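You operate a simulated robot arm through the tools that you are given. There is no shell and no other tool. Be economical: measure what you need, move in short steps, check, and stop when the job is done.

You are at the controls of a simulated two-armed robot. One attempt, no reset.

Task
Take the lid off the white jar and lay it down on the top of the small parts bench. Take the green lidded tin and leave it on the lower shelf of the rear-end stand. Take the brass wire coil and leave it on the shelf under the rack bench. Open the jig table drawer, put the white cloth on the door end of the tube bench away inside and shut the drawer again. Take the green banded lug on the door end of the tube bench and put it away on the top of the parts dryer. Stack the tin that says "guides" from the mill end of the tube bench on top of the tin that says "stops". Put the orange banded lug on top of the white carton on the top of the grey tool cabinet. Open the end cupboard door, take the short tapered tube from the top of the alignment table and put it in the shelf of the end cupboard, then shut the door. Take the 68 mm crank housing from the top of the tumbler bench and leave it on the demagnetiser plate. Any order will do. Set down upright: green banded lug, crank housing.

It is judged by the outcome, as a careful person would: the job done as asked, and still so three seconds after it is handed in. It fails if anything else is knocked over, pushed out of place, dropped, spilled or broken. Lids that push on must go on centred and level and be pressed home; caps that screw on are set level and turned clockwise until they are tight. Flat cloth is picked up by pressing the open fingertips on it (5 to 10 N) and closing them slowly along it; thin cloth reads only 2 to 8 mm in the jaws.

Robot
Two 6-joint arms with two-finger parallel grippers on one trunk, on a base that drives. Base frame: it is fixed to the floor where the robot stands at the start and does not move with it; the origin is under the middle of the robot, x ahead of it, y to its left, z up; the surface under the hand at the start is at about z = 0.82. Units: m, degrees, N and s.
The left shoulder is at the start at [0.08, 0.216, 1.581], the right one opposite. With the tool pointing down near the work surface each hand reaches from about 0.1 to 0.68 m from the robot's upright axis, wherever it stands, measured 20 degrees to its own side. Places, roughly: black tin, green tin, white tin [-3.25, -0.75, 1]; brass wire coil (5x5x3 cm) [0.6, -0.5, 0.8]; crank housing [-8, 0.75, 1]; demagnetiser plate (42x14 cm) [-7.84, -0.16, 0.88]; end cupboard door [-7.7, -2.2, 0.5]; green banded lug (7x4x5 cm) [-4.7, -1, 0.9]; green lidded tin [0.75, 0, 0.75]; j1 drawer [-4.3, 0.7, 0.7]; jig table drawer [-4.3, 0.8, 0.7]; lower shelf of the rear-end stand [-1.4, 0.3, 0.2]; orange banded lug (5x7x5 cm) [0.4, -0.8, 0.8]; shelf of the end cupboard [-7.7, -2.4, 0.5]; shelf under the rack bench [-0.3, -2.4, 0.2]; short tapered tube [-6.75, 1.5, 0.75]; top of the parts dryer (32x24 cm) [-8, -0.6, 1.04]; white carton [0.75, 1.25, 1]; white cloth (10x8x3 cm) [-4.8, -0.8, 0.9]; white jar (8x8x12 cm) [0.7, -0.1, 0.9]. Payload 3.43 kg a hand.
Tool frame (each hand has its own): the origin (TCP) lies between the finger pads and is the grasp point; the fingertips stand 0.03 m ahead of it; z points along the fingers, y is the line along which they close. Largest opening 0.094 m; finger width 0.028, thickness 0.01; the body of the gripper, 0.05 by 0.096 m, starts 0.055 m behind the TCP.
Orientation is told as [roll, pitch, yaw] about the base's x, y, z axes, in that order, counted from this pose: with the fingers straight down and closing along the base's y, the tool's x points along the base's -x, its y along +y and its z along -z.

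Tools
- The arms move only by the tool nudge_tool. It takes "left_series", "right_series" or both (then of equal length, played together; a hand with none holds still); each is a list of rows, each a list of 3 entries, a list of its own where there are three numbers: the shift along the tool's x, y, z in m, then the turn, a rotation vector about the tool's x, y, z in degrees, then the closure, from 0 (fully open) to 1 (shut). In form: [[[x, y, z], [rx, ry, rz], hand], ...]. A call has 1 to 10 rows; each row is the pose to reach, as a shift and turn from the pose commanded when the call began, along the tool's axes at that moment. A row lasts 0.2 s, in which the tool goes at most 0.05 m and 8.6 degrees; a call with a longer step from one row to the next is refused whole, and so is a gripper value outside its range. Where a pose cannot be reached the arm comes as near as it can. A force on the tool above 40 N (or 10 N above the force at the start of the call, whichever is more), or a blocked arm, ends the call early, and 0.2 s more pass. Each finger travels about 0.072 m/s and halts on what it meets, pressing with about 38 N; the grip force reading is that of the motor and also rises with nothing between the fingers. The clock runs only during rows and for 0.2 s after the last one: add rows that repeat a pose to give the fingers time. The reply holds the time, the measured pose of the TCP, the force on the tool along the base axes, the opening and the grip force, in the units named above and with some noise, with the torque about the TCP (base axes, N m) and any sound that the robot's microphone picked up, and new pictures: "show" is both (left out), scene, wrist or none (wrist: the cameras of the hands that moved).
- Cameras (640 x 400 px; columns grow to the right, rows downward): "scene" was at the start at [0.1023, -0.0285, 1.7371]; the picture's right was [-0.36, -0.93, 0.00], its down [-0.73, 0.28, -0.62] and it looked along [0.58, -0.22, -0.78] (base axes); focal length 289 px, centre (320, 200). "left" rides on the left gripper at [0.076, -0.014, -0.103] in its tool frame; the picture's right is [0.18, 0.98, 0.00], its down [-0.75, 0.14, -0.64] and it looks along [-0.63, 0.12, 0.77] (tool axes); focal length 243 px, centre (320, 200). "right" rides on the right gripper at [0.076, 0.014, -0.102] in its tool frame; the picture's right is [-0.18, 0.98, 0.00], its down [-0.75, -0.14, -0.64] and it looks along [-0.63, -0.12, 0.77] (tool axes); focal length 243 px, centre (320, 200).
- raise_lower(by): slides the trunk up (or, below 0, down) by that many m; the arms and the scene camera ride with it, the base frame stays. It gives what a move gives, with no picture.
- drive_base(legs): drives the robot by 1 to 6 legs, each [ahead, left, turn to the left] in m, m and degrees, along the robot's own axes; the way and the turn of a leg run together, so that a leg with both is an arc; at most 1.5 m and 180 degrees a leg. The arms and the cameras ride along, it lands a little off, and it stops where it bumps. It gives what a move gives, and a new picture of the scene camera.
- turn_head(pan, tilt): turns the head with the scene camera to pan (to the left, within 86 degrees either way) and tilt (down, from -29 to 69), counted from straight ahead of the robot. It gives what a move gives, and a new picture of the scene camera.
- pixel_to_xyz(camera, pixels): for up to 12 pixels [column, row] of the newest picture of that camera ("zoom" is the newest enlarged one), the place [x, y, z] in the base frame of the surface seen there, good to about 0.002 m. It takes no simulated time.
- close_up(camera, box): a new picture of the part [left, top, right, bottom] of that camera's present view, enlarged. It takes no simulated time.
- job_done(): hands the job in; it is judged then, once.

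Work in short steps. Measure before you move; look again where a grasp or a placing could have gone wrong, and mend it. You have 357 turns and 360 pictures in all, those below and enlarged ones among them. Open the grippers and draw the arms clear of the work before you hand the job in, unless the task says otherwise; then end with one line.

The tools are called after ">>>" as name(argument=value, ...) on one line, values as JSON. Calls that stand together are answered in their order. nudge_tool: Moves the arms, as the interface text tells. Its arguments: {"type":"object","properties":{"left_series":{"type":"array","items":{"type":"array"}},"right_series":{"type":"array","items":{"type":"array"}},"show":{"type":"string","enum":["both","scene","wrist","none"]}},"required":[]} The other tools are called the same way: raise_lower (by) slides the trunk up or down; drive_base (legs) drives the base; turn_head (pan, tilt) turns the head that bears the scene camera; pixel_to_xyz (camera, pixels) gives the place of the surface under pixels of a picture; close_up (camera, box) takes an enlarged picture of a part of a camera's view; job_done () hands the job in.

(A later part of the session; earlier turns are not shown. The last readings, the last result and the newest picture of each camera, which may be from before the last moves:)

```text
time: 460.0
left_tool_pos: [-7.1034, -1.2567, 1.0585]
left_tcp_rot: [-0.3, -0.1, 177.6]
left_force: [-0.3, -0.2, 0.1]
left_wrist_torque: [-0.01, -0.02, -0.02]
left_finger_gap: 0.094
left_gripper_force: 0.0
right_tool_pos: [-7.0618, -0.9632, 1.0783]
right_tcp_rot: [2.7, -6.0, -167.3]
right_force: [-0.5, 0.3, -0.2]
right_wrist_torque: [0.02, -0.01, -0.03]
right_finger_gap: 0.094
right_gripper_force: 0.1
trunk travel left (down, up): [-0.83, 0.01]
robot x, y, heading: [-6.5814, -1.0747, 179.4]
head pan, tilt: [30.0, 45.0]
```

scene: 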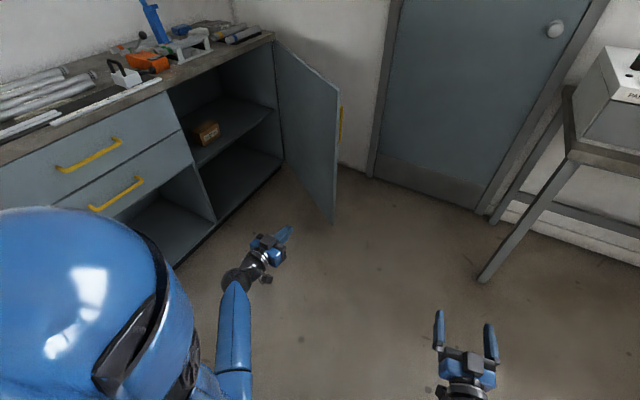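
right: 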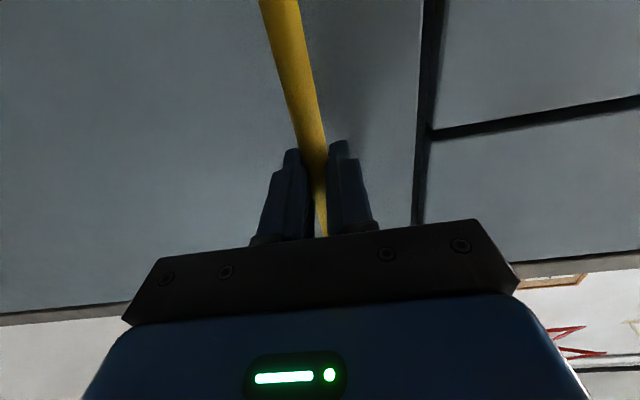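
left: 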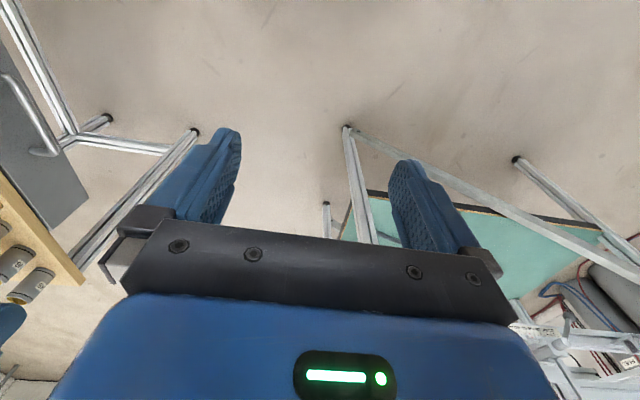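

Straightening the right hand, then driving around toward the alignment table.

>>> nudge_tool(right_series=[[[0, 0, 0], [0, 3, 6], 0], [[0, 0, 0], [0, 6, 13], 0]], show="none")

>>> drive_base(legs=[[0, -0.9, 0], [-1.28, 0, 0], [0, 0, -89]])

>>> turn_head(pan=30, tilt=30)

```text
time: 460.6
left_tool_pos: [-7.1046, -1.2565, 1.0575]
left_tcp_rot: [-0.3, -0.1, 177.8]
left_force: [0.2, -0.6, 0.9]
left_wrist_torque: [-0.01, 0.0, 0.04]
left_finger_gap: 0.0938
left_gripper_force: 0.0
right_tool_pos: [-7.0707, -0.967, 1.0529]
right_tcp_rot: [3.2, 0.7, 179.9]
right_force: [-0.4, -0.2, 0.5]
right_wrist_torque: [0.02, -0.02, 0.0]
right_finger_gap: 0.0938
right_gripper_force: 0.0
right hand out of reach, approached as far as the arm can: row 1, 2
trunk travel left (down, up): [-0.83, 0.01]
robot x, y, heading: [-6.5819, -1.0773, 179.3]
head pan, tilt: [30.0, 45.0]
```

```text
time: 475.0
left_tool_pos: [-5.5192, 0.3342, 1.0583]
left_tcp_rot: [-0.4, -0.2, 90.6]
left_force: [0.0, -0.4, -0.1]
left_wrist_torque: [-0.02, 0.02, 0.02]
left_finger_gap: 0.094
left_gripper_force: 0.0
right_tool_pos: [-5.2277, 0.3161, 1.0545]
right_tcp_rot: [3.2, 0.6, 92.8]
right_force: [0.0, 0.5, 0.1]
right_wrist_torque: [-0.01, 0.0, 0.01]
right_finger_gap: 0.0937
right_gripper_force: 0.0
trunk travel left (down, up): [-0.83, 0.01]
robot x, y, heading: [-5.3125, -0.1806, 92.0]
head pan, tilt: [30.0, 45.0]
```

scene: 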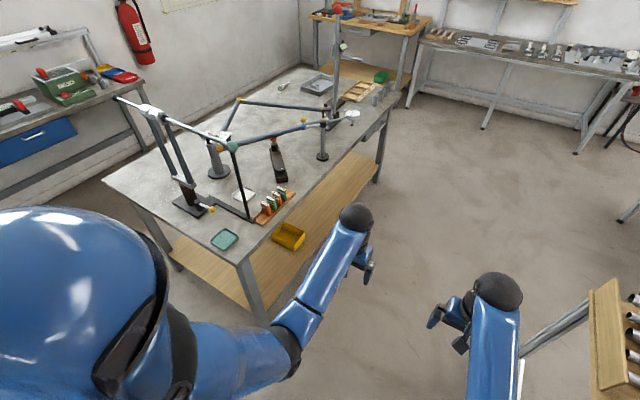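

```text
time: 475.8
left_tool_pos: [-5.5202, 0.3352, 1.0581]
left_tcp_rot: [-0.4, -0.1, 90.6]
left_force: [0.2, 0.6, -0.9]
left_wrist_torque: [-0.01, 0.01, -0.01]
left_finger_gap: 0.0941
left_gripper_force: 0.1
right_tool_pos: [-5.2277, 0.3175, 1.0535]
right_tcp_rot: [3.3, 0.5, 92.8]
right_force: [-0.9, -0.8, -1.0]
right_wrist_torque: [0.01, -0.01, 0.0]
right_finger_gap: 0.0942
right_gripper_force: 0.1
trunk travel left (down, up): [-0.83, 0.01]
robot x, y, heading: [-5.317, -0.1778, 92.1]
head pan, tilt: [30.0, 30.0]
```

scene: 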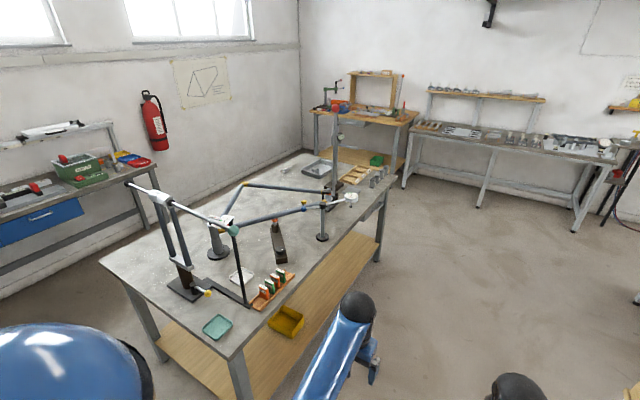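

Zooming in on the alignment table to find the short tapered tube.

>>> close_up(camera="scene", box=[220, 140, 400, 260])

>>> pixel_to_xyz(camera="scene", pixels=[[282, 172], [278, 232], [345, 140], [320, 165], [360, 175], [380, 175], [355, 182], [395, 165], [230, 340], [110, 262]])

```text
3.33 times, centred on (310, 200) of scene
```

zoom: 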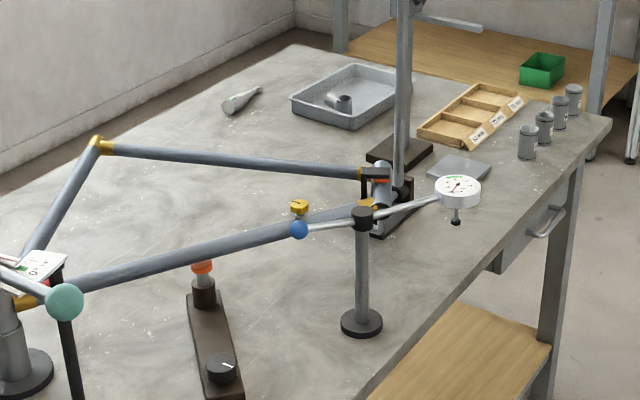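

```text
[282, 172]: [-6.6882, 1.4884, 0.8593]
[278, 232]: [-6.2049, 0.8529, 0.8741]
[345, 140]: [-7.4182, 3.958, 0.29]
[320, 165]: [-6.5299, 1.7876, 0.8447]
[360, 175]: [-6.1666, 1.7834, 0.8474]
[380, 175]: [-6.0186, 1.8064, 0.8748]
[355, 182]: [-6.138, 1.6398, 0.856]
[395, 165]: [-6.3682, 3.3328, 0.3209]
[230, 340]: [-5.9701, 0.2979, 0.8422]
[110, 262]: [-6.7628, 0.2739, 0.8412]
```

The tube lies at (-6.69,1.49) near the table's -x edge. I go round through the aisle on the wall side.

>>> drive_base(legs=[[-0.12, 0.3, -2], [-0.2, 0.8, 0], [0, 0.84, 0], [1.0, 0, 0], [0.95, 0, 0]])

```text
time: 495.3
left_tool_pos: [-7.4511, 1.9707, 1.059]
left_tcp_rot: [-0.4, -0.1, 89.8]
left_force: [-0.7, -0.1, -0.3]
left_wrist_torque: [0.0, -0.02, -0.03]
left_finger_gap: 0.0937
left_gripper_force: 0.0
right_tool_pos: [-7.161, 1.9488, 1.0548]
right_tcp_rot: [3.2, 0.4, 92.1]
right_force: [0.1, -0.4, -0.4]
right_wrist_torque: [0.02, -0.02, 0.0]
right_finger_gap: 0.0943
right_gripper_force: 0.0
trunk travel left (down, up): [-0.83, 0.01]
robot x, y, heading: [-7.2514, 1.4529, 91.6]
head pan, tilt: [30.0, 30.0]
```

scene: 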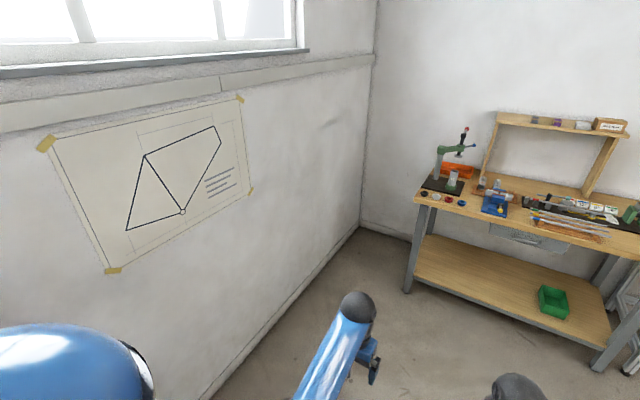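

Turning to face the table (+x) and looking.

>>> drive_base(legs=[[0, 0, -91.6]])

>>> turn_head(pan=0, tilt=50)

>>> close_up(camera="scene", box=[240, 140, 400, 260])

```text
time: 499.5
left_tool_pos: [-6.7393, 1.6622, 1.0585]
left_tcp_rot: [-0.4, -0.2, 0.6]
left_force: [-0.7, -0.3, 0.8]
left_wrist_torque: [-0.01, -0.04, 0.02]
left_finger_gap: 0.0943
left_gripper_force: 0.1
right_tool_pos: [-6.7578, 1.3711, 1.0544]
right_tcp_rot: [3.3, 0.5, 3.0]
right_force: [0.1, 0.0, 0.8]
right_wrist_torque: [-0.02, -0.01, -0.01]
right_finger_gap: 0.0937
right_gripper_force: 0.0
trunk travel left (down, up): [-0.83, 0.01]
robot x, y, heading: [-7.2541, 1.4586, 2.3]
head pan, tilt: [30.0, 30.0]
```

scene: 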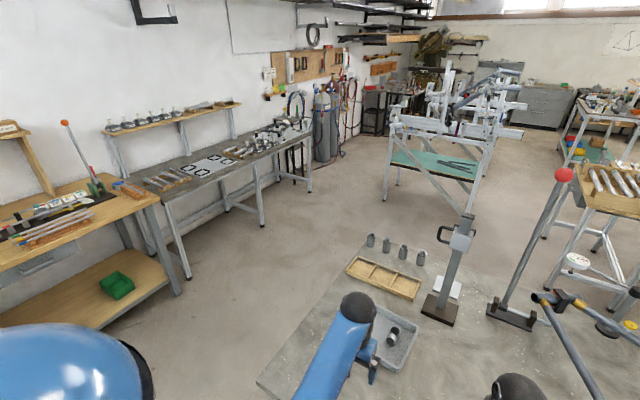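

```text
time: 500.5
left_tool_pos: [-6.7388, 1.6625, 1.0573]
left_tcp_rot: [-0.4, -0.1, 0.7]
left_force: [0.1, 0.1, -0.3]
left_wrist_torque: [0.01, -0.02, 0.03]
left_finger_gap: 0.0939
left_gripper_force: 0.0
right_tool_pos: [-6.7579, 1.3715, 1.0542]
right_tcp_rot: [3.3, 0.5, 3.1]
right_force: [-0.2, -0.8, -0.4]
right_wrist_torque: [0.02, -0.01, 0.0]
right_finger_gap: 0.094
right_gripper_force: 0.0
trunk travel left (down, up): [-0.83, 0.01]
robot x, y, heading: [-7.2505, 1.4561, 2.5]
head pan, tilt: [0.0, 50.0]
```

scene: 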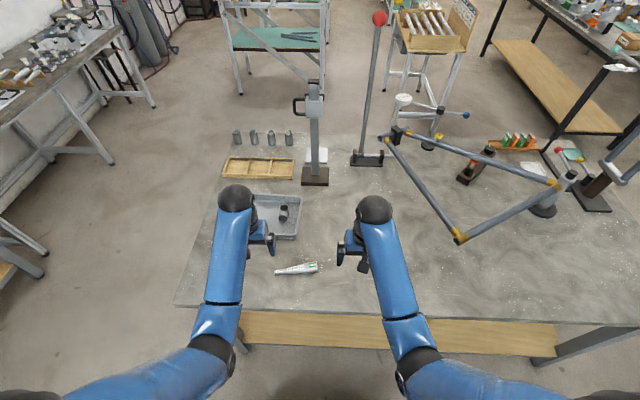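

```text
3.33 times, centred on (320, 200) of scene
```

zoom: 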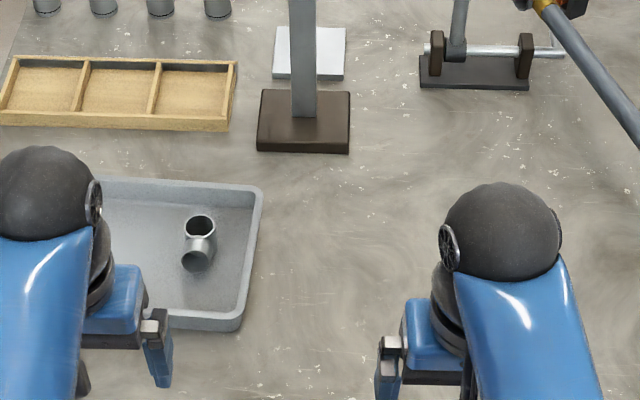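

Tapered tube at (297,269). Zooming and measuring.

>>> close_up(camera="scene", box=[265, 250, 329, 290])

>>> pixel_to_xyz(camera="zoom", pixels=[[110, 225], [250, 200], [400, 185], [480, 175], [535, 170], [500, 140], [510, 215], [320, 195]])

```text
10.00 times, centred on (297, 270) of scene
```

zoom: 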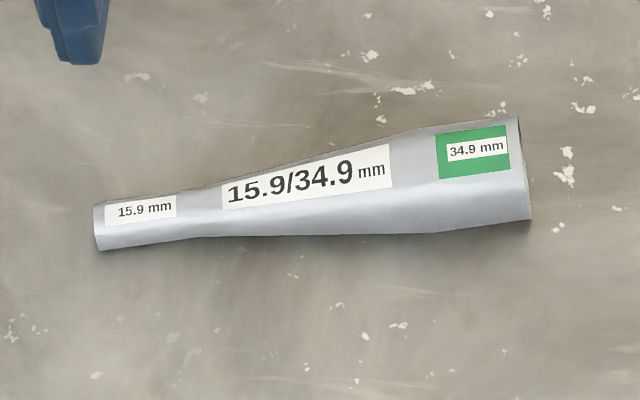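

```text
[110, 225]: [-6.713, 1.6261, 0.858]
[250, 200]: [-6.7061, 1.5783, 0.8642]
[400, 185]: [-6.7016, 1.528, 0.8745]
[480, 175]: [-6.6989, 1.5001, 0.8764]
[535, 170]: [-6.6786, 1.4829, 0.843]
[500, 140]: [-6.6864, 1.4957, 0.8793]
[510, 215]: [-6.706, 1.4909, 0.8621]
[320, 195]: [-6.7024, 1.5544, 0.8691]
```

Tube lies nearly along y: (-6.708,1.63) to (-6.692,1.485). Fixing the hand's roll, moving above it and turning to close across it.

>>> nudge_tool(right_series=[[[0, 0.03, 0], [3.2, 0, 0], 0], [[0, 0.06, 0], [3.2, 0, 0], 0]], left_series=[[[0, 0.04, 0], [0, 0, 0], 0], [[0, 0.08, 0], [0, 0, 0], 0]], show="none")

>>> nudge_tool(right_series=[[[-0.006, 0.01, 0], [0, 0, -8.5], 0], [[-0.012, 0.02, 0], [0, 0, -17], 0], [[-0.018, 0.03, 0], [0, 0, -25.5], 0], [[-0.024, 0.04, 0], [0, 0, -34], 0], [[-0.03, 0.05, 0.01], [0, 0, -42.5], 0], [[-0.036, 0.06, 0.02], [0, 0, -51], 0.1], [[-0.042, 0.07, 0.03], [0, 0, -59.5], 0.2], [[-0.048, 0.08, 0.04], [0, 0, -68], 0.3], [[-0.054, 0.09, 0.05], [0, 0, -76.5], 0.4], [[-0.057, 0.1, 0.06], [0, 0, -85], 0.4]], show="wrist")

```text
time: 501.1
left_tool_pos: [-6.7387, 1.7447, 1.0562]
left_tcp_rot: [-0.6, 0.0, 0.5]
left_force: [-0.4, 0.5, -0.1]
left_wrist_torque: [-0.03, 0.02, -0.03]
left_finger_gap: 0.0939
left_gripper_force: 0.0
right_tool_pos: [-6.7618, 1.4353, 1.0558]
right_tcp_rot: [-0.3, 0.5, 3.0]
right_force: [0.8, -0.5, -1.1]
right_wrist_torque: [0.0, 0.03, -0.01]
right_finger_gap: 0.094
right_gripper_force: 0.1
trunk travel left (down, up): [-0.83, 0.01]
robot x, y, heading: [-7.2479, 1.4577, 2.2]
head pan, tilt: [0.0, 50.0]
```

```text
time: 503.3
left_tool_pos: [-6.7394, 1.7427, 1.0579]
left_tcp_rot: [-0.4, -0.1, 0.7]
left_force: [-0.5, 0.0, 0.2]
left_wrist_torque: [0.01, 0.0, 0.0]
left_finger_gap: 0.0938
left_gripper_force: 0.0
right_tool_pos: [-6.7094, 1.5349, 0.9956]
right_tcp_rot: [0.4, 0.1, 88.1]
right_force: [-0.5, 0.6, 0.3]
right_wrist_torque: [-0.03, 0.0, 0.01]
right_finger_gap: 0.0564
right_gripper_force: 0.1
trunk travel left (down, up): [-0.83, 0.01]
robot x, y, heading: [-7.2514, 1.4558, 2.6]
head pan, tilt: [0.0, 50.0]
```

right: 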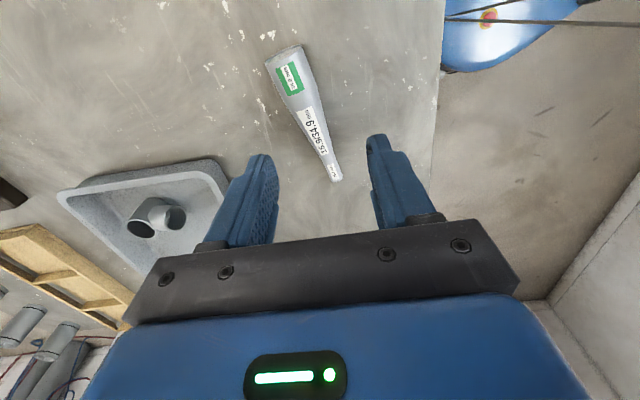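

>>> pixel_to_xyz(camera="right", pixels=[[284, 58], [292, 80], [303, 105], [313, 125], [325, 150], [337, 176]])

```text
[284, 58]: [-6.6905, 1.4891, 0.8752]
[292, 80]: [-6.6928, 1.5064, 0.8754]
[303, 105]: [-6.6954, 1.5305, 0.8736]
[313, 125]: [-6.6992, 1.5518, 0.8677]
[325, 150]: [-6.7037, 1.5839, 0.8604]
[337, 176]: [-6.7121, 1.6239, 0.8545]
```

Aligning (+10° yaw, 13 mm shift), descending and gripping the tube.

>>> nudge_tool(right_series=[[[0, -0.007, 0.03], [0, 0, -5], 0.4], [[0, -0.013, 0.07], [0, 0, -10], 0.4], [[0, -0.013, 0.105], [0, 0, -10], 0.4], [[0, -0.013, 0.12], [0, 0, -10], 0.4], [[0, -0.013, 0.12], [0, 0, -10], 1], [[0, -0.013, 0.12], [0, 0, -10], 1], [[0, -0.013, 0.12], [0, 0, -10], 1], [[0, -0.013, 0.09], [0, 0, -10], 1], [[0, -0.013, 0.05], [0, 0, -10], 1], [[0, -0.013, 0.0], [0, 0, -10], 1]], show="wrist")

```text
time: 505.5
left_tool_pos: [-6.7391, 1.741, 1.0583]
left_tcp_rot: [-0.4, -0.1, 0.6]
left_force: [-0.6, 0.2, 0.0]
left_wrist_torque: [0.0, -0.04, -0.01]
left_finger_gap: 0.0941
left_gripper_force: 0.1
right_tool_pos: [-6.6941, 1.5315, 0.9946]
right_tcp_rot: [0.6, 0.0, 98.0]
right_force: [-0.5, -0.2, -0.7]
right_wrist_torque: [0.03, 0.0, 0.02]
right_finger_gap: 0.0343
right_gripper_force: 38.1
right hand out of reach, approached as far as the arm can: row 4, 5, 6, 7
trunk travel left (down, up): [-0.83, 0.01]
robot x, y, heading: [-7.25, 1.4544, 2.3]
head pan, tilt: [0.0, 50.0]
```

right: 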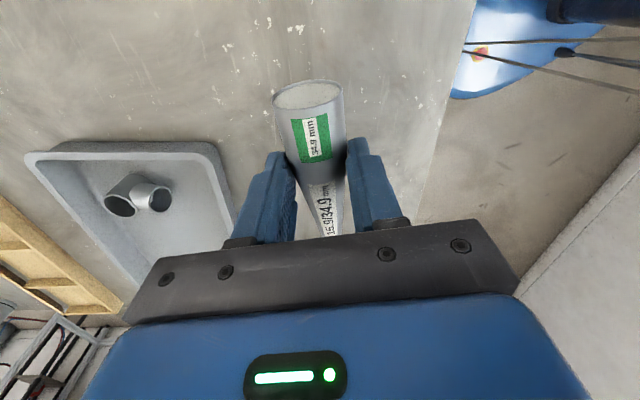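

Tube held. Reversing along the aisle and turning near the cupboard.

>>> drive_base(legs=[[0, 0, 87.7], [-1.0, 0, 0], [-1.0, 0, 0], [-0.5, -0.5, 0], [0, 0, 180]])

>>> turn_head(pan=-20, tilt=40)

```text
time: 529.8
left_tool_pos: [-6.5813, -1.5842, 1.0573]
left_tcp_rot: [-0.4, 0.0, -96.4]
left_force: [-0.2, -0.2, 0.0]
left_wrist_torque: [0.0, -0.03, 0.0]
left_finger_gap: 0.094
left_gripper_force: 0.0
right_tool_pos: [-6.795, -1.6025, 0.9952]
right_tcp_rot: [0.5, 0.0, 0.8]
right_force: [-0.3, -0.6, -1.9]
right_wrist_torque: [-0.01, 0.06, 0.0]
right_finger_gap: 0.0339
right_gripper_force: 37.8
trunk travel left (down, up): [-0.83, 0.01]
robot x, y, heading: [-6.8024, -1.0341, -94.8]
head pan, tilt: [0.0, 50.0]
```

scene: 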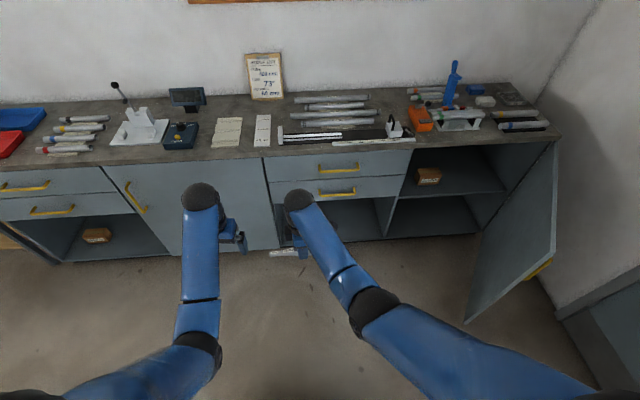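

```text
time: 530.6
left_tool_pos: [-6.5802, -1.5832, 1.0581]
left_tcp_rot: [-0.4, -0.1, -96.5]
left_force: [-0.3, -0.7, -0.1]
left_wrist_torque: [0.03, -0.01, -0.02]
left_finger_gap: 0.094
left_gripper_force: 0.1
right_tool_pos: [-6.7946, -1.604, 0.9947]
right_tcp_rot: [0.5, -0.1, 0.7]
right_force: [-0.6, -0.2, -1.6]
right_wrist_torque: [0.05, 0.01, 0.04]
right_finger_gap: 0.0341
right_gripper_force: 38.3
trunk travel left (down, up): [-0.83, 0.01]
robot x, y, heading: [-6.8069, -1.0358, -94.9]
head pan, tilt: [-20.0, 40.0]
```

scene: 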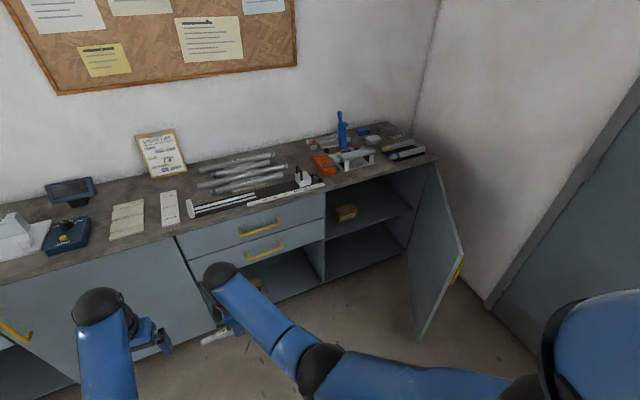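

Measuring the shelf inside the cupboard.

>>> pixel_to_xyz(camera="scene", pixels=[[370, 215], [350, 228], [335, 237], [390, 205], [345, 212], [327, 230], [326, 215], [410, 210], [380, 190], [415, 165], [421, 338]])

>>> close_up(camera="scene", box=[300, 140, 480, 260])

```text
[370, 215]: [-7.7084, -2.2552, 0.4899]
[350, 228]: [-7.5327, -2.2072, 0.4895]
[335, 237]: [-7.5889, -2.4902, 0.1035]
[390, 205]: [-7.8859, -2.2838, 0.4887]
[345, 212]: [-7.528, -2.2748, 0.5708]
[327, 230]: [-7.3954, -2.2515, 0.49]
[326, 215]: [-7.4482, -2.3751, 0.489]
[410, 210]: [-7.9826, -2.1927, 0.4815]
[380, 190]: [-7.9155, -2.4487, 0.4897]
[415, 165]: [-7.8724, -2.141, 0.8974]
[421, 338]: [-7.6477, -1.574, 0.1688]
```

```text
3.33 times, centred on (390, 200) of scene
```

zoom: 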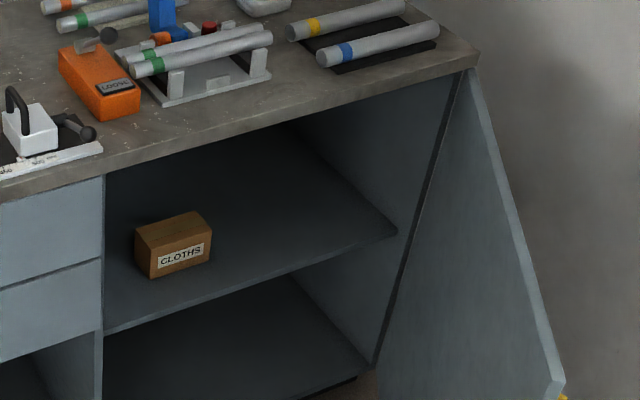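

Free shelf area around (-7.71,-2.27), z 0.49; a box sits at x≈-7.53. Lowering the trunk, then driving into place.

>>> raise_lower(by=-0.4)

>>> drive_base(legs=[[0.34, -0.45, 4.9]])

```text
time: 534.5
left_tool_pos: [-6.5805, -1.5834, 0.6579]
left_tcp_rot: [-0.4, -0.1, -96.6]
left_force: [-1.1, 0.9, -0.1]
left_wrist_torque: [0.04, 0.01, 0.04]
left_finger_gap: 0.094
left_gripper_force: 0.1
right_tool_pos: [-6.7951, -1.6025, 0.5945]
right_tcp_rot: [0.5, -0.1, 0.8]
right_force: [-0.3, 0.8, -1.3]
right_wrist_torque: [-0.04, 0.01, 0.01]
right_finger_gap: 0.0339
right_gripper_force: 37.4
trunk travel left (down, up): [-0.43, 0.41]
robot x, y, heading: [-6.7991, -1.0417, -94.9]
head pan, tilt: [-20.0, 40.0]
```

```text
time: 537.7
left_tool_pos: [-6.999, -1.8943, 0.6578]
left_tcp_rot: [-0.4, 0.0, -91.6]
left_force: [0.0, -0.7, 0.1]
left_wrist_torque: [-0.04, 0.0, 0.01]
left_finger_gap: 0.0941
left_gripper_force: 0.1
right_tool_pos: [-7.212, -1.9305, 0.5955]
right_tcp_rot: [0.5, 0.0, 5.6]
right_force: [0.9, 0.4, -0.3]
right_wrist_torque: [0.0, 0.02, 0.0]
right_finger_gap: 0.034
right_gripper_force: 37.7
trunk travel left (down, up): [-0.43, 0.41]
robot x, y, heading: [-7.2645, -1.3693, -89.7]
head pan, tilt: [-20.0, 40.0]
```

scene: 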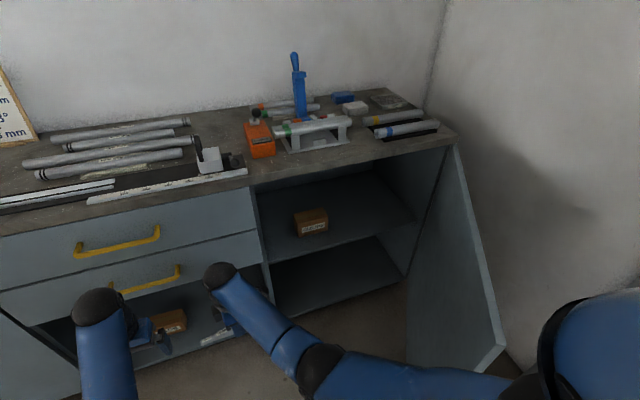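

Retracting the left hand and swinging the right hand (with tube) across to x≈-7.70.

>>> nudge_tool(left_series=[[[0.03, 0, 0], [0, 0, 0], 0], [[0.06, 0, 0], [0, 0, 0], 0], [[0.09, 0, 0], [0, 0, 0], 0], [[0.12, 0, 0], [0, 0, 0], 0], [[0.15, 0, 0], [0, 0, 0], 0], [[0.18, 0, 0], [0, 0, 0], 0], [[0.2, 0, 0], [0, 0, 0], 0], [[0.2, 0, 0], [0, 0, 0], 0], [[0.2, 0, 0], [0, 0, 0], 0], [[0.2, 0, 0], [0, 0, 0], 0]], right_series=[[[0.048, 0.005, 0], [0, 0, 0], 1], [[0.096, 0.009, 0], [0, 0, 1], 1], [[0.145, 0.014, 0], [0, 0, 2], 1], [[0.193, 0.019, 0], [0, 0, 3], 1], [[0.241, 0.024, 0], [0, 0, 4], 1], [[0.29, 0.028, 0], [0, 0, 5], 1], [[0.338, 0.033, 0], [0, 0, 5.6], 1], [[0.386, 0.038, 0], [0, 0, 5.6], 1], [[0.434, 0.043, 0], [0, 0, 5.6], 1], [[0.48, 0.047, 0], [0, 0, 5.6], 1]], show="scene")

```text
time: 539.9
left_tool_pos: [-6.9952, -1.6897, 0.6364]
left_tcp_rot: [-0.4, -0.2, -91.6]
left_force: [-0.1, 0.0, 0.2]
left_wrist_torque: [0.0, 0.01, 0.04]
left_finger_gap: 0.094
left_gripper_force: 0.0
left hand out of reach, approached as far as the arm can: row 1, 2, 3, 4, 5, 6, 7, 8, 9, 10
right_tool_pos: [-7.6951, -1.9323, 0.5926]
right_tcp_rot: [0.5, -0.2, 0.1]
right_force: [0.0, 0.2, -0.7]
right_wrist_torque: [-0.02, -0.01, 0.0]
right_finger_gap: 0.0339
right_gripper_force: 37.9
trunk travel left (down, up): [-0.43, 0.41]
robot x, y, heading: [-7.2687, -1.3716, -89.7]
head pan, tilt: [-20.0, 40.0]
```

scene: 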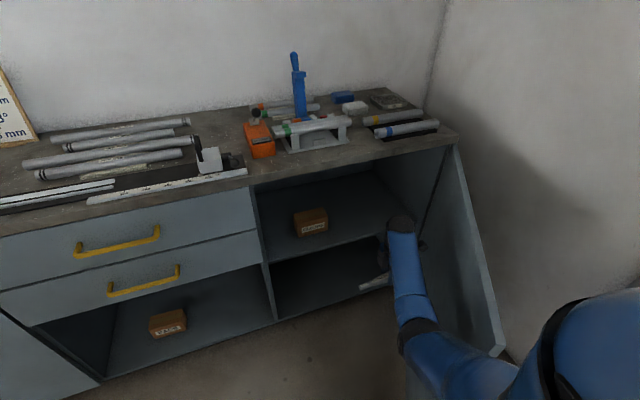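

Checking arm clearance from the door.

>>> pixel_to_xyz(camera="scene", pixels=[[418, 335], [400, 345], [430, 325], [408, 270], [420, 300], [490, 340], [480, 280], [450, 200], [503, 345]])

```text
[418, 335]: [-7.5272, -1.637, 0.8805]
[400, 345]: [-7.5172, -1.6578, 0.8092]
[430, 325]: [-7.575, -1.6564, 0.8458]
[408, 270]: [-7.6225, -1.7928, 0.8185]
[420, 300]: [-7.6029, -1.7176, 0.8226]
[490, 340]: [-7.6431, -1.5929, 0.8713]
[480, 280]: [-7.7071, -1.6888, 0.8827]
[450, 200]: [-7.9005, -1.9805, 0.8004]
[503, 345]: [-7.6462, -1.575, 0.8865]
```

Clear. Lowering 4 cm first (forearm must pass under the bench top), then driving in 0.30 m.

>>> nudge_tool(right_series=[[[0, 0, 0.02], [0, 0, 0], 1], [[0, 0, 0.042], [0, 0, 0], 1]], show="none")

>>> drive_base(legs=[[0.15, 0, 0]])

>>> close_up(camera="scene", box=[260, 120, 500, 300])

```text
time: 540.5
left_tool_pos: [-6.9951, -1.6898, 0.6362]
left_tcp_rot: [-0.4, -0.1, -91.6]
left_force: [0.6, -0.2, 0.2]
left_wrist_torque: [0.01, 0.0, 0.02]
left_finger_gap: 0.0941
left_gripper_force: 0.0
right_tool_pos: [-7.6933, -1.9315, 0.5524]
right_tcp_rot: [0.5, 0.0, 0.1]
right_force: [0.1, 0.5, -0.7]
right_wrist_torque: [-0.02, 0.02, -0.03]
right_finger_gap: 0.0339
right_gripper_force: 38.7
trunk travel left (down, up): [-0.43, 0.41]
robot x, y, heading: [-7.2627, -1.3724, -89.9]
head pan, tilt: [-20.0, 40.0]
```

```text
time: 541.9
left_tool_pos: [-6.994, -1.8401, 0.6354]
left_tcp_rot: [-0.5, -0.2, -91.5]
left_force: [0.4, -0.2, 0.7]
left_wrist_torque: [0.02, -0.02, 0.05]
left_finger_gap: 0.0943
left_gripper_force: 0.1
right_tool_pos: [-7.6925, -2.0826, 0.552]
right_tcp_rot: [0.5, 0.0, 0.2]
right_force: [-0.1, -0.8, -0.9]
right_wrist_torque: [-0.01, 0.04, 0.0]
right_finger_gap: 0.034
right_gripper_force: 38.0
trunk travel left (down, up): [-0.43, 0.41]
robot x, y, heading: [-7.2608, -1.5242, -89.8]
head pan, tilt: [-20.0, 40.0]
```

scene: 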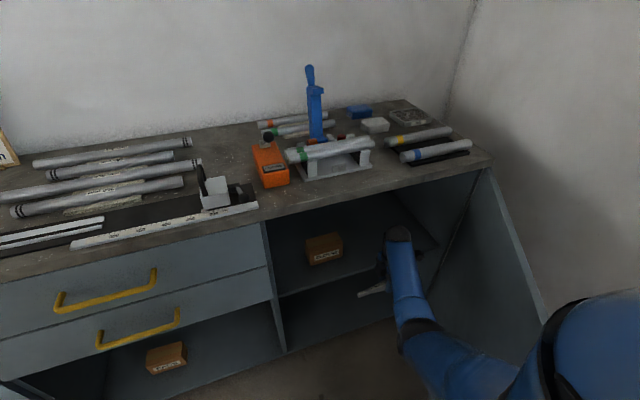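

```text
2.22 times, centred on (380, 210) of scene
```

zoom: 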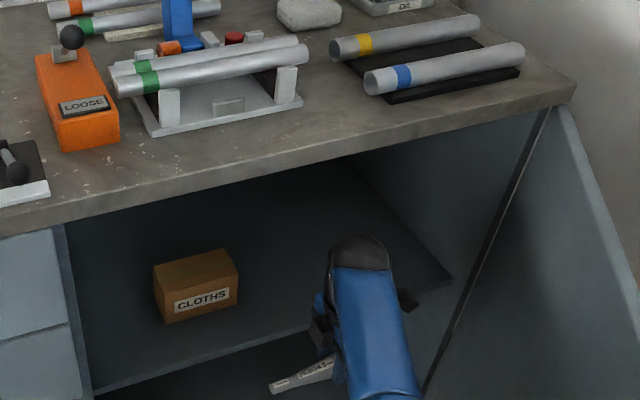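

Checking the tube's low points against the shelf height.

>>> pixel_to_xyz(camera="zoom", pixels=[[278, 385], [300, 378], [325, 365], [230, 290], [165, 310], [300, 330], [408, 300], [95, 388]])

```text
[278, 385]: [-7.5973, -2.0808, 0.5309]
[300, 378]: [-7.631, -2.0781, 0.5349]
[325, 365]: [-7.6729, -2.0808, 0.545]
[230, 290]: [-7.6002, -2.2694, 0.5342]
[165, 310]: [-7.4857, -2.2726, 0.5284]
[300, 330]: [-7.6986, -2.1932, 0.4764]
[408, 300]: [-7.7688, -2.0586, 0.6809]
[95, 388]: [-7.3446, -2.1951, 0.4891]
```

Shifting 4 cm away from the box, then driving in 0.17 m.

>>> nudge_tool(right_series=[[[0.02, 0, 0], [0, 0, 0], 1], [[0.045, 0, 0], [0, 0, 0], 1]], show="none")

>>> drive_base(legs=[[0.17, 0, 0]])

```text
time: 542.5
left_tool_pos: [-6.9946, -1.8406, 0.6346]
left_tcp_rot: [-0.4, -0.2, -91.5]
left_force: [0.3, 0.4, -0.1]
left_wrist_torque: [0.03, 0.03, -0.01]
left_finger_gap: 0.0942
left_gripper_force: 0.0
right_tool_pos: [-7.7363, -2.0808, 0.5508]
right_tcp_rot: [0.5, -0.1, 0.2]
right_force: [-0.1, 0.2, -1.4]
right_wrist_torque: [0.02, 0.0, 0.01]
right_finger_gap: 0.0339
right_gripper_force: 38.2
trunk travel left (down, up): [-0.43, 0.41]
robot x, y, heading: [-7.2683, -1.5231, -89.7]
head pan, tilt: [-20.0, 40.0]
```

```text
time: 544.0
left_tool_pos: [-6.9948, -2.0082, 0.6353]
left_tcp_rot: [-0.3, -0.1, -91.6]
left_force: [-0.1, -0.1, -0.1]
left_wrist_torque: [-0.01, 0.05, -0.02]
left_finger_gap: 0.0941
left_gripper_force: 0.0
right_tool_pos: [-7.736, -2.2502, 0.5518]
right_tcp_rot: [0.5, 0.0, 0.1]
right_force: [0.0, 0.7, -1.6]
right_wrist_torque: [-0.02, 0.02, 0.01]
right_finger_gap: 0.0341
right_gripper_force: 38.3
trunk travel left (down, up): [-0.43, 0.41]
robot x, y, heading: [-7.2671, -1.6916, -89.9]
head pan, tilt: [-20.0, 40.0]
```

scene: 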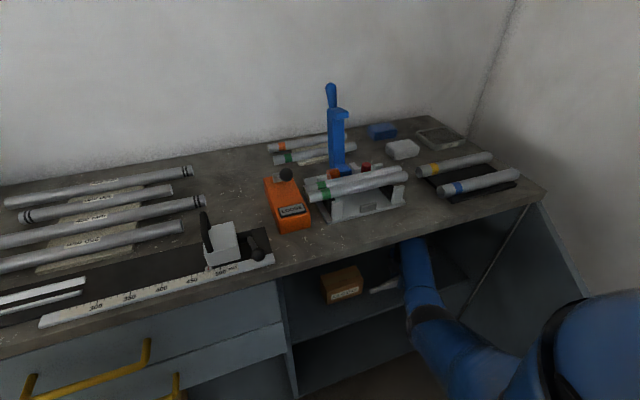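

In position over the shelf. Lowering to contact.

>>> nudge_tool(right_series=[[[0, -0.015, 0.012], [0, 0, 0], 1], [[0, -0.02, 0.018], [0, 0, 0], 1], [[0, -0.02, 0.022], [0, 0, 0], 1], [[0, -0.02, 0.025], [0, 0, 0], 1]], show="wrist")

```text
time: 545.0
left_tool_pos: [-6.9946, -2.0074, 0.6355]
left_tcp_rot: [-0.3, -0.3, -91.5]
left_force: [0.0, 0.3, -0.4]
left_wrist_torque: [-0.02, -0.01, 0.01]
left_finger_gap: 0.094
left_gripper_force: 0.1
right_tool_pos: [-7.736, -2.2676, 0.5284]
right_tcp_rot: [0.4, -0.1, 0.0]
right_force: [-0.9, 1.0, 9.6]
right_wrist_torque: [0.08, -0.98, 0.21]
right_finger_gap: 0.0342
right_gripper_force: 38.0
trunk travel left (down, up): [-0.43, 0.41]
robot x, y, heading: [-7.2645, -1.6917, -89.8]
head pan, tilt: [-20.0, 40.0]
```

right: 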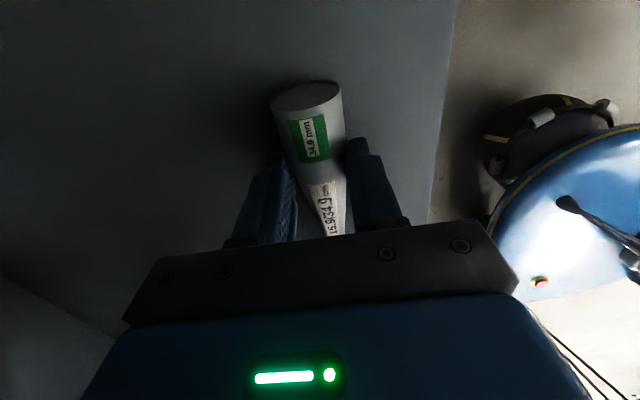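

Touching. Releasing gently and rising.

>>> nudge_tool(right_series=[[[0, 0, -0.001], [0, 0, 0], 0.6], [[0, 0, -0.001], [0, 0, 0], 0.5], [[0, 0, -0.001], [0, 0, 0], 0.4], [[0, 0, -0.001], [0, 0, 0], 0.3], [[0, 0, -0.001], [0, 0, 0], 0.3], [[0, 0, -0.02], [0, 0, 0], 0.3], [[0, 0, -0.035], [0, 0, 0], 0.3]], show="wrist")

```text
time: 546.5
left_tool_pos: [-6.9951, -2.0073, 0.6354]
left_tcp_rot: [-0.4, -0.2, -91.5]
left_force: [1.1, 1.0, 0.1]
left_wrist_torque: [-0.02, -0.02, 0.01]
left_finger_gap: 0.0939
left_gripper_force: 0.1
right_tool_pos: [-7.7347, -2.2691, 0.5619]
right_tcp_rot: [0.6, 0.0, 0.2]
right_force: [-0.5, 0.8, -0.3]
right_wrist_torque: [0.01, 0.0, -0.01]
right_finger_gap: 0.0656
right_gripper_force: 0.1
trunk travel left (down, up): [-0.43, 0.41]
robot x, y, heading: [-7.263, -1.6871, -89.9]
head pan, tilt: [-20.0, 40.0]
```

right: 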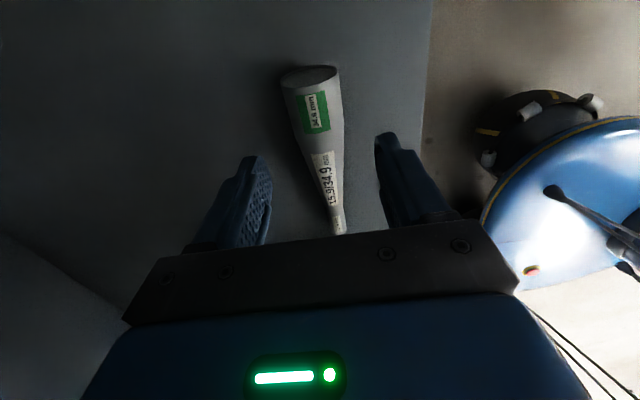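

Tube rests on the shelf. Rising a little more and backing out.

>>> nudge_tool(right_series=[[[0, 0, -0.012], [0, 0, 0], 0.1], [[0, 0, -0.02], [0, 0, 0], 0]], show="none")

>>> drive_base(legs=[[-0.35, 0, 0]])

>>> close_up(camera="scene", box=[240, 160, 440, 300])

```text
time: 547.1
left_tool_pos: [-6.9952, -2.009, 0.6361]
left_tcp_rot: [-0.5, -0.1, -91.6]
left_force: [-0.6, 0.2, -0.6]
left_wrist_torque: [-0.01, -0.02, 0.03]
left_finger_gap: 0.094
left_gripper_force: 0.0
right_tool_pos: [-7.7371, -2.2699, 0.5819]
right_tcp_rot: [0.5, -0.1, 0.0]
right_force: [0.2, -0.4, -0.2]
right_wrist_torque: [-0.02, 0.01, 0.02]
right_finger_gap: 0.0938
right_gripper_force: 0.1
trunk travel left (down, up): [-0.43, 0.41]
robot x, y, heading: [-7.2607, -1.6916, -89.9]
head pan, tilt: [-20.0, 40.0]
```

```text
time: 549.4
left_tool_pos: [-6.9938, -1.6553, 0.6359]
left_tcp_rot: [-0.4, -0.2, -91.5]
left_force: [0.5, 0.3, 0.3]
left_wrist_torque: [0.01, 0.01, 0.01]
left_finger_gap: 0.0936
left_gripper_force: 0.0
right_tool_pos: [-7.7381, -1.9169, 0.5814]
right_tcp_rot: [0.5, 0.0, 0.2]
right_force: [1.1, -0.5, -0.3]
right_wrist_torque: [-0.02, 0.04, 0.01]
right_finger_gap: 0.0941
right_gripper_force: 0.0
trunk travel left (down, up): [-0.43, 0.41]
robot x, y, heading: [-7.2624, -1.3349, -90.0]
head pan, tilt: [-20.0, 40.0]
```

scene: 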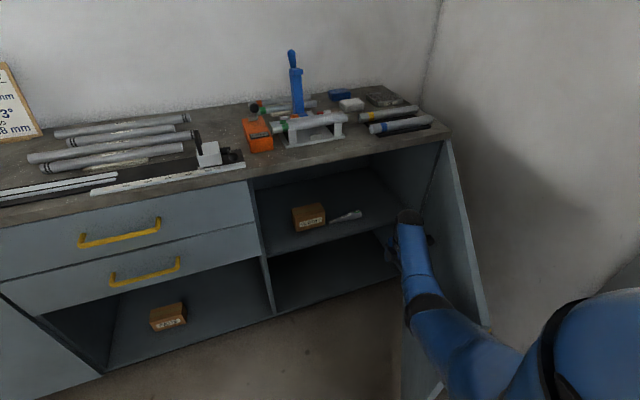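

```text
2.86 times, centred on (340, 230) of scene
```

zoom: 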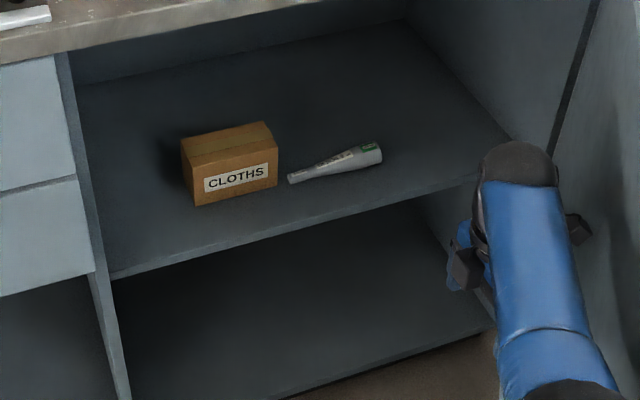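

Tube is on the shelf. Now to close the door: raising the trunk so the right hand passes over the door top to its outer side.

>>> raise_lower(by=0.4)

>>> nudge_tool(right_series=[[[0.0, 0.04, 0], [0, 0, 0], 1], [[0.0, 0.08, 0], [0, 0, 0], 1], [[0.0, 0.12, 0], [0, 0, 0], 1], [[0.0, 0.16, 0], [0, 0, 0], 1], [[0.0, 0.2, 0], [0, 0, 0], 1], [[0.0, 0.24, 0], [0, 0, 0], 1], [[0.0, 0.28, 0], [0, 0, 0], 1], [[0.0, 0.317, 0], [0, 0, 0], 1]], show="scene")

```text
time: 553.3
left_tool_pos: [-6.9959, -1.6562, 1.0359]
left_tcp_rot: [-0.5, -0.3, -91.6]
left_force: [-0.3, 0.1, 0.7]
left_wrist_torque: [0.0, -0.03, 0.01]
left_finger_gap: 0.0943
left_gripper_force: 0.0
right_tool_pos: [-7.7375, -1.9175, 0.9802]
right_tcp_rot: [0.5, 0.0, 0.1]
right_force: [-0.4, -0.1, -0.9]
right_wrist_torque: [0.0, 0.02, 0.0]
right_finger_gap: 0.0942
right_gripper_force: 0.0
trunk travel left (down, up): [-0.83, 0.01]
robot x, y, heading: [-7.264, -1.3346, -90.0]
head pan, tilt: [-20.0, 40.0]
```

```text
time: 555.1
left_tool_pos: [-6.9945, -1.6563, 1.0361]
left_tcp_rot: [-0.5, -0.3, -91.6]
left_force: [-0.6, 0.3, 0.3]
left_wrist_torque: [-0.03, -0.02, 0.0]
left_finger_gap: 0.094
left_gripper_force: 0.1
right_tool_pos: [-7.7381, -1.5994, 0.9867]
right_tcp_rot: [0.4, 0.0, 0.0]
right_force: [-0.7, 0.0, -0.1]
right_wrist_torque: [-0.01, -0.02, 0.02]
right_finger_gap: 0.0001
right_gripper_force: 33.0
trunk travel left (down, up): [-0.83, 0.01]
robot x, y, heading: [-7.2617, -1.3375, -90.0]
head pan, tilt: [-20.0, 40.0]
```

scene: 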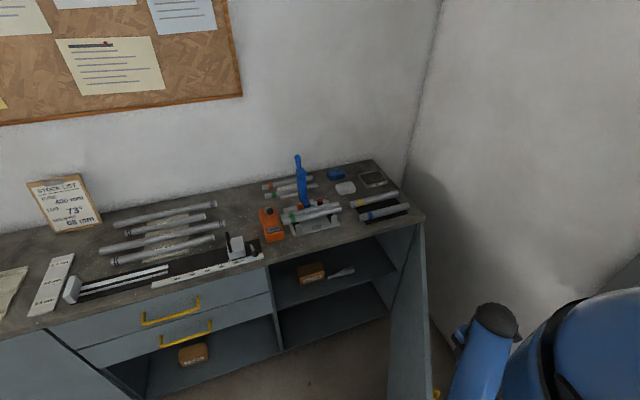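

Measuring the door again from here.

>>> pixel_to_xyz(camera="scene", pixels=[[415, 260], [412, 300], [405, 350], [424, 240], [430, 300], [432, 370], [437, 393]])

```text
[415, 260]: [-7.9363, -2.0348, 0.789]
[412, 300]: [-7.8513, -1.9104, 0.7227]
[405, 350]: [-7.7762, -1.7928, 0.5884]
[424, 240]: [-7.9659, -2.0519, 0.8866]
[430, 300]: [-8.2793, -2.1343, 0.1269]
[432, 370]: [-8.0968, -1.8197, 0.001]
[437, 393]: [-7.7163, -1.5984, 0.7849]
```

Lowering the closed fingers just outside the door's top edge and making contact.

>>> nudge_tool(right_series=[[[0, 0, 0.045], [0, 0, 0], 1], [[0, 0, 0.09], [0, 0, 0], 1], [[0, 0, 0.137], [0, 0, 0], 1], [[-0.024, -0.019, 0.137], [0, 0, 0], 1], [[-0.049, -0.0375, 0.137], [0, 0, 0], 1], [[-0.077, -0.058, 0.137], [0, 0, 0], 1], [[-0.105, -0.079, 0.137], [0, 0, 0], 1], [[-0.132, -0.101, 0.137], [0, 0, 0], 1], [[-0.156, -0.126, 0.137], [0, 0, 0], 1], [[-0.18, -0.152, 0.137], [0, 0, 0], 1]], show="scene")

```text
time: 557.3
left_tool_pos: [-6.995, -1.6569, 1.0364]
left_tcp_rot: [-0.4, -0.2, -91.6]
left_force: [0.9, -0.2, -0.4]
left_wrist_torque: [0.02, 0.01, -0.02]
left_finger_gap: 0.0942
left_gripper_force: 0.0
right_tool_pos: [-7.5551, -1.7532, 0.8469]
right_tcp_rot: [0.6, 0.1, 0.0]
right_force: [0.0, -0.3, -0.5]
right_wrist_torque: [0.0, -0.01, -0.01]
right_finger_gap: 0.0
right_gripper_force: 33.2
trunk travel left (down, up): [-0.83, 0.01]
robot x, y, heading: [-7.263, -1.338, -89.6]
head pan, tilt: [-20.0, 40.0]
```

scene: 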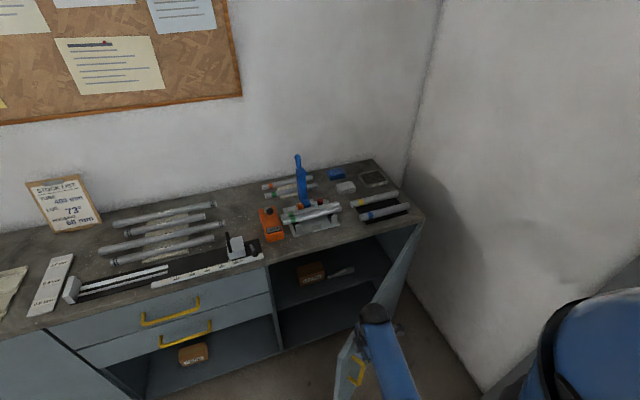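

Working. Continuing the arc to ~26°.

>>> nudge_tool(right_series=[[[-0.02, -0.0235, 0], [0, 0, 0], 1], [[-0.049, -0.0665, 0], [0, 0, 0], 1], [[-0.0765, -0.1116, 0], [0, 0, 0], 1]], show="none")

>>> drive_base(legs=[[0.1, 0.04, 0], [0.08, 0.02, 0]])

```text
refused: row 2 steps farther than a row can; nothing moved
```

```text
time: 559.1
left_tool_pos: [-6.9377, -1.818, 1.0398]
left_tcp_rot: [-0.2, -0.9, -91.3]
left_force: [-0.8, 1.3, -0.1]
left_wrist_torque: [-0.09, -0.02, 0.02]
left_finger_gap: 0.094
left_gripper_force: 0.1
right_tool_pos: [-7.4969, -1.9176, 0.851]
right_tcp_rot: [-0.2, -0.1, 0.2]
right_force: [0.4, 1.5, 0.2]
right_wrist_torque: [-0.06, -0.03, 0.03]
right_finger_gap: 0.0
right_gripper_force: 33.1
trunk travel left (down, up): [-0.83, 0.01]
robot x, y, heading: [-7.2107, -1.5117, -89.6]
head pan, tilt: [-20.0, 40.0]
```

scene: 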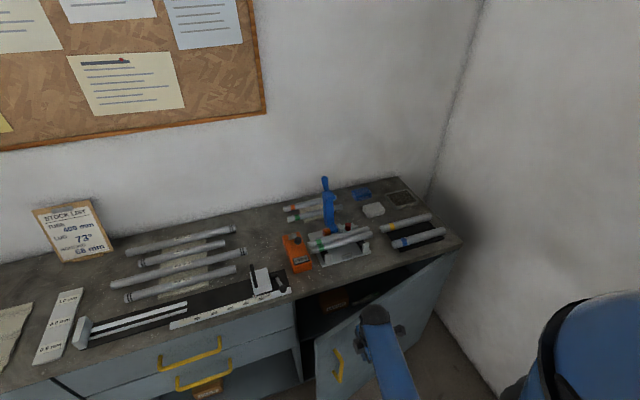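

Door at ~22°. Pushing to ~12°, then I'll switch to pushing on the handle so the gripper body doesn't meet the bench edge.

>>> drive_base(legs=[[0.09, 0, 0]])

>>> nudge_tool(right_series=[[[0, 0.04, 0], [0, 0, 0], 1], [[0, 0.08, 0], [0, 0, 0], 1], [[-0.04, 0.1, 0], [0, 0, 0], 1], [[-0.08, 0.1, 0.0], [0, 0, 0], 1]], show="scene")

```text
time: 560.2
left_tool_pos: [-6.9361, -1.913, 1.0372]
left_tcp_rot: [-0.4, -0.6, -91.3]
left_force: [-0.2, -0.6, 0.2]
left_wrist_torque: [-0.04, 0.04, 0.0]
left_finger_gap: 0.094
left_gripper_force: 0.2
right_tool_pos: [-7.4967, -2.0105, 0.8486]
right_tcp_rot: [0.2, 0.0, 0.2]
right_force: [0.1, -0.5, 0.8]
right_wrist_torque: [-0.01, -0.01, 0.0]
right_finger_gap: 0.0
right_gripper_force: 33.2
trunk travel left (down, up): [-0.83, 0.01]
robot x, y, heading: [-7.2077, -1.6024, -89.5]
head pan, tilt: [-20.0, 40.0]
```

scene: 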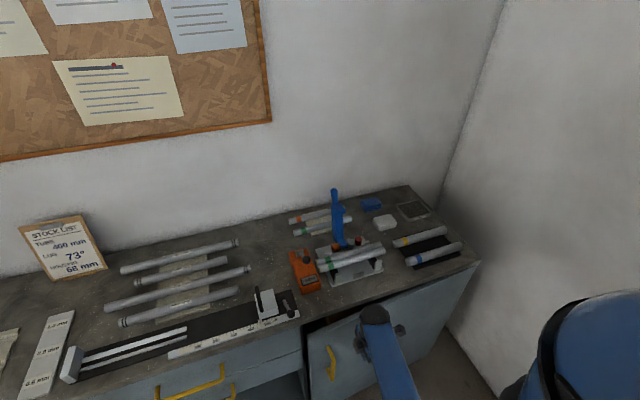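

```text
time: 561.2
left_tool_pos: [-6.9357, -1.9207, 1.0349]
left_tcp_rot: [-0.5, 0.0, -91.4]
left_force: [-0.9, 0.0, -0.8]
left_wrist_torque: [0.02, 0.0, -0.02]
left_finger_gap: 0.094
left_gripper_force: 0.0
right_tool_pos: [-7.4172, -1.9184, 0.8472]
right_tcp_rot: [0.7, 0.1, 0.2]
right_force: [0.4, -0.7, -0.5]
right_wrist_torque: [0.02, -0.03, 0.02]
right_finger_gap: 0.0
right_gripper_force: 32.8
trunk travel left (down, up): [-0.83, 0.01]
robot x, y, heading: [-7.2089, -1.5985, -89.6]
head pan, tilt: [-20.0, 40.0]
```

scene: 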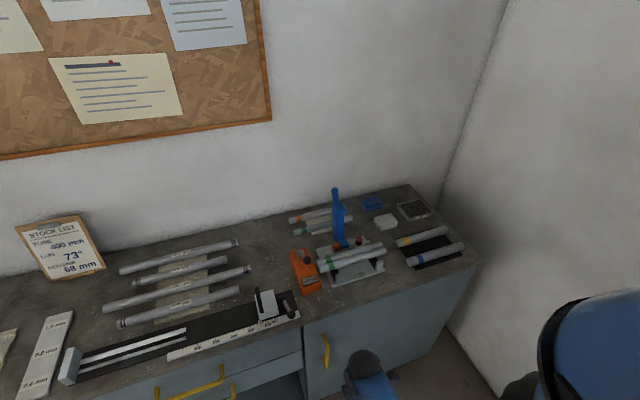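

The door seems to have swung nearly shut. Measuring.

>>> pixel_to_xyz(camera="scene", pixels=[[325, 345], [327, 360], [340, 330], [420, 310], [310, 345], [380, 330], [295, 350]])

>>> close_up(camera="scene", box=[280, 280, 480, 400])

```text
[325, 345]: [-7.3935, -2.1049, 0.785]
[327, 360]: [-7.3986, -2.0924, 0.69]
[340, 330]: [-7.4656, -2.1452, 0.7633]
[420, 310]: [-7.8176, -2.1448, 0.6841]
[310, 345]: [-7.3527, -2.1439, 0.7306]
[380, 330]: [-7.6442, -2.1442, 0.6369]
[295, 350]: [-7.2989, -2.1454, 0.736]
```

```text
3.20 times, centred on (380, 340) of scene
```

zoom: 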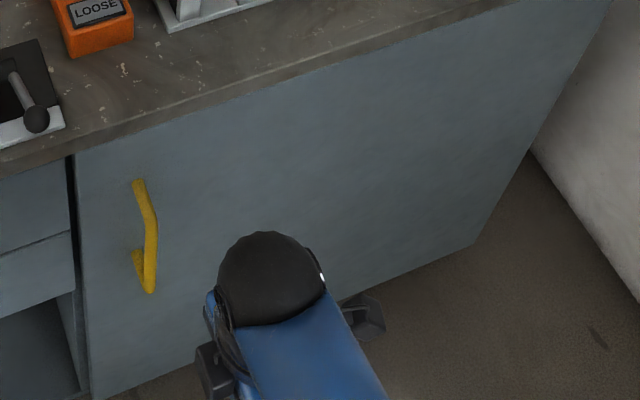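

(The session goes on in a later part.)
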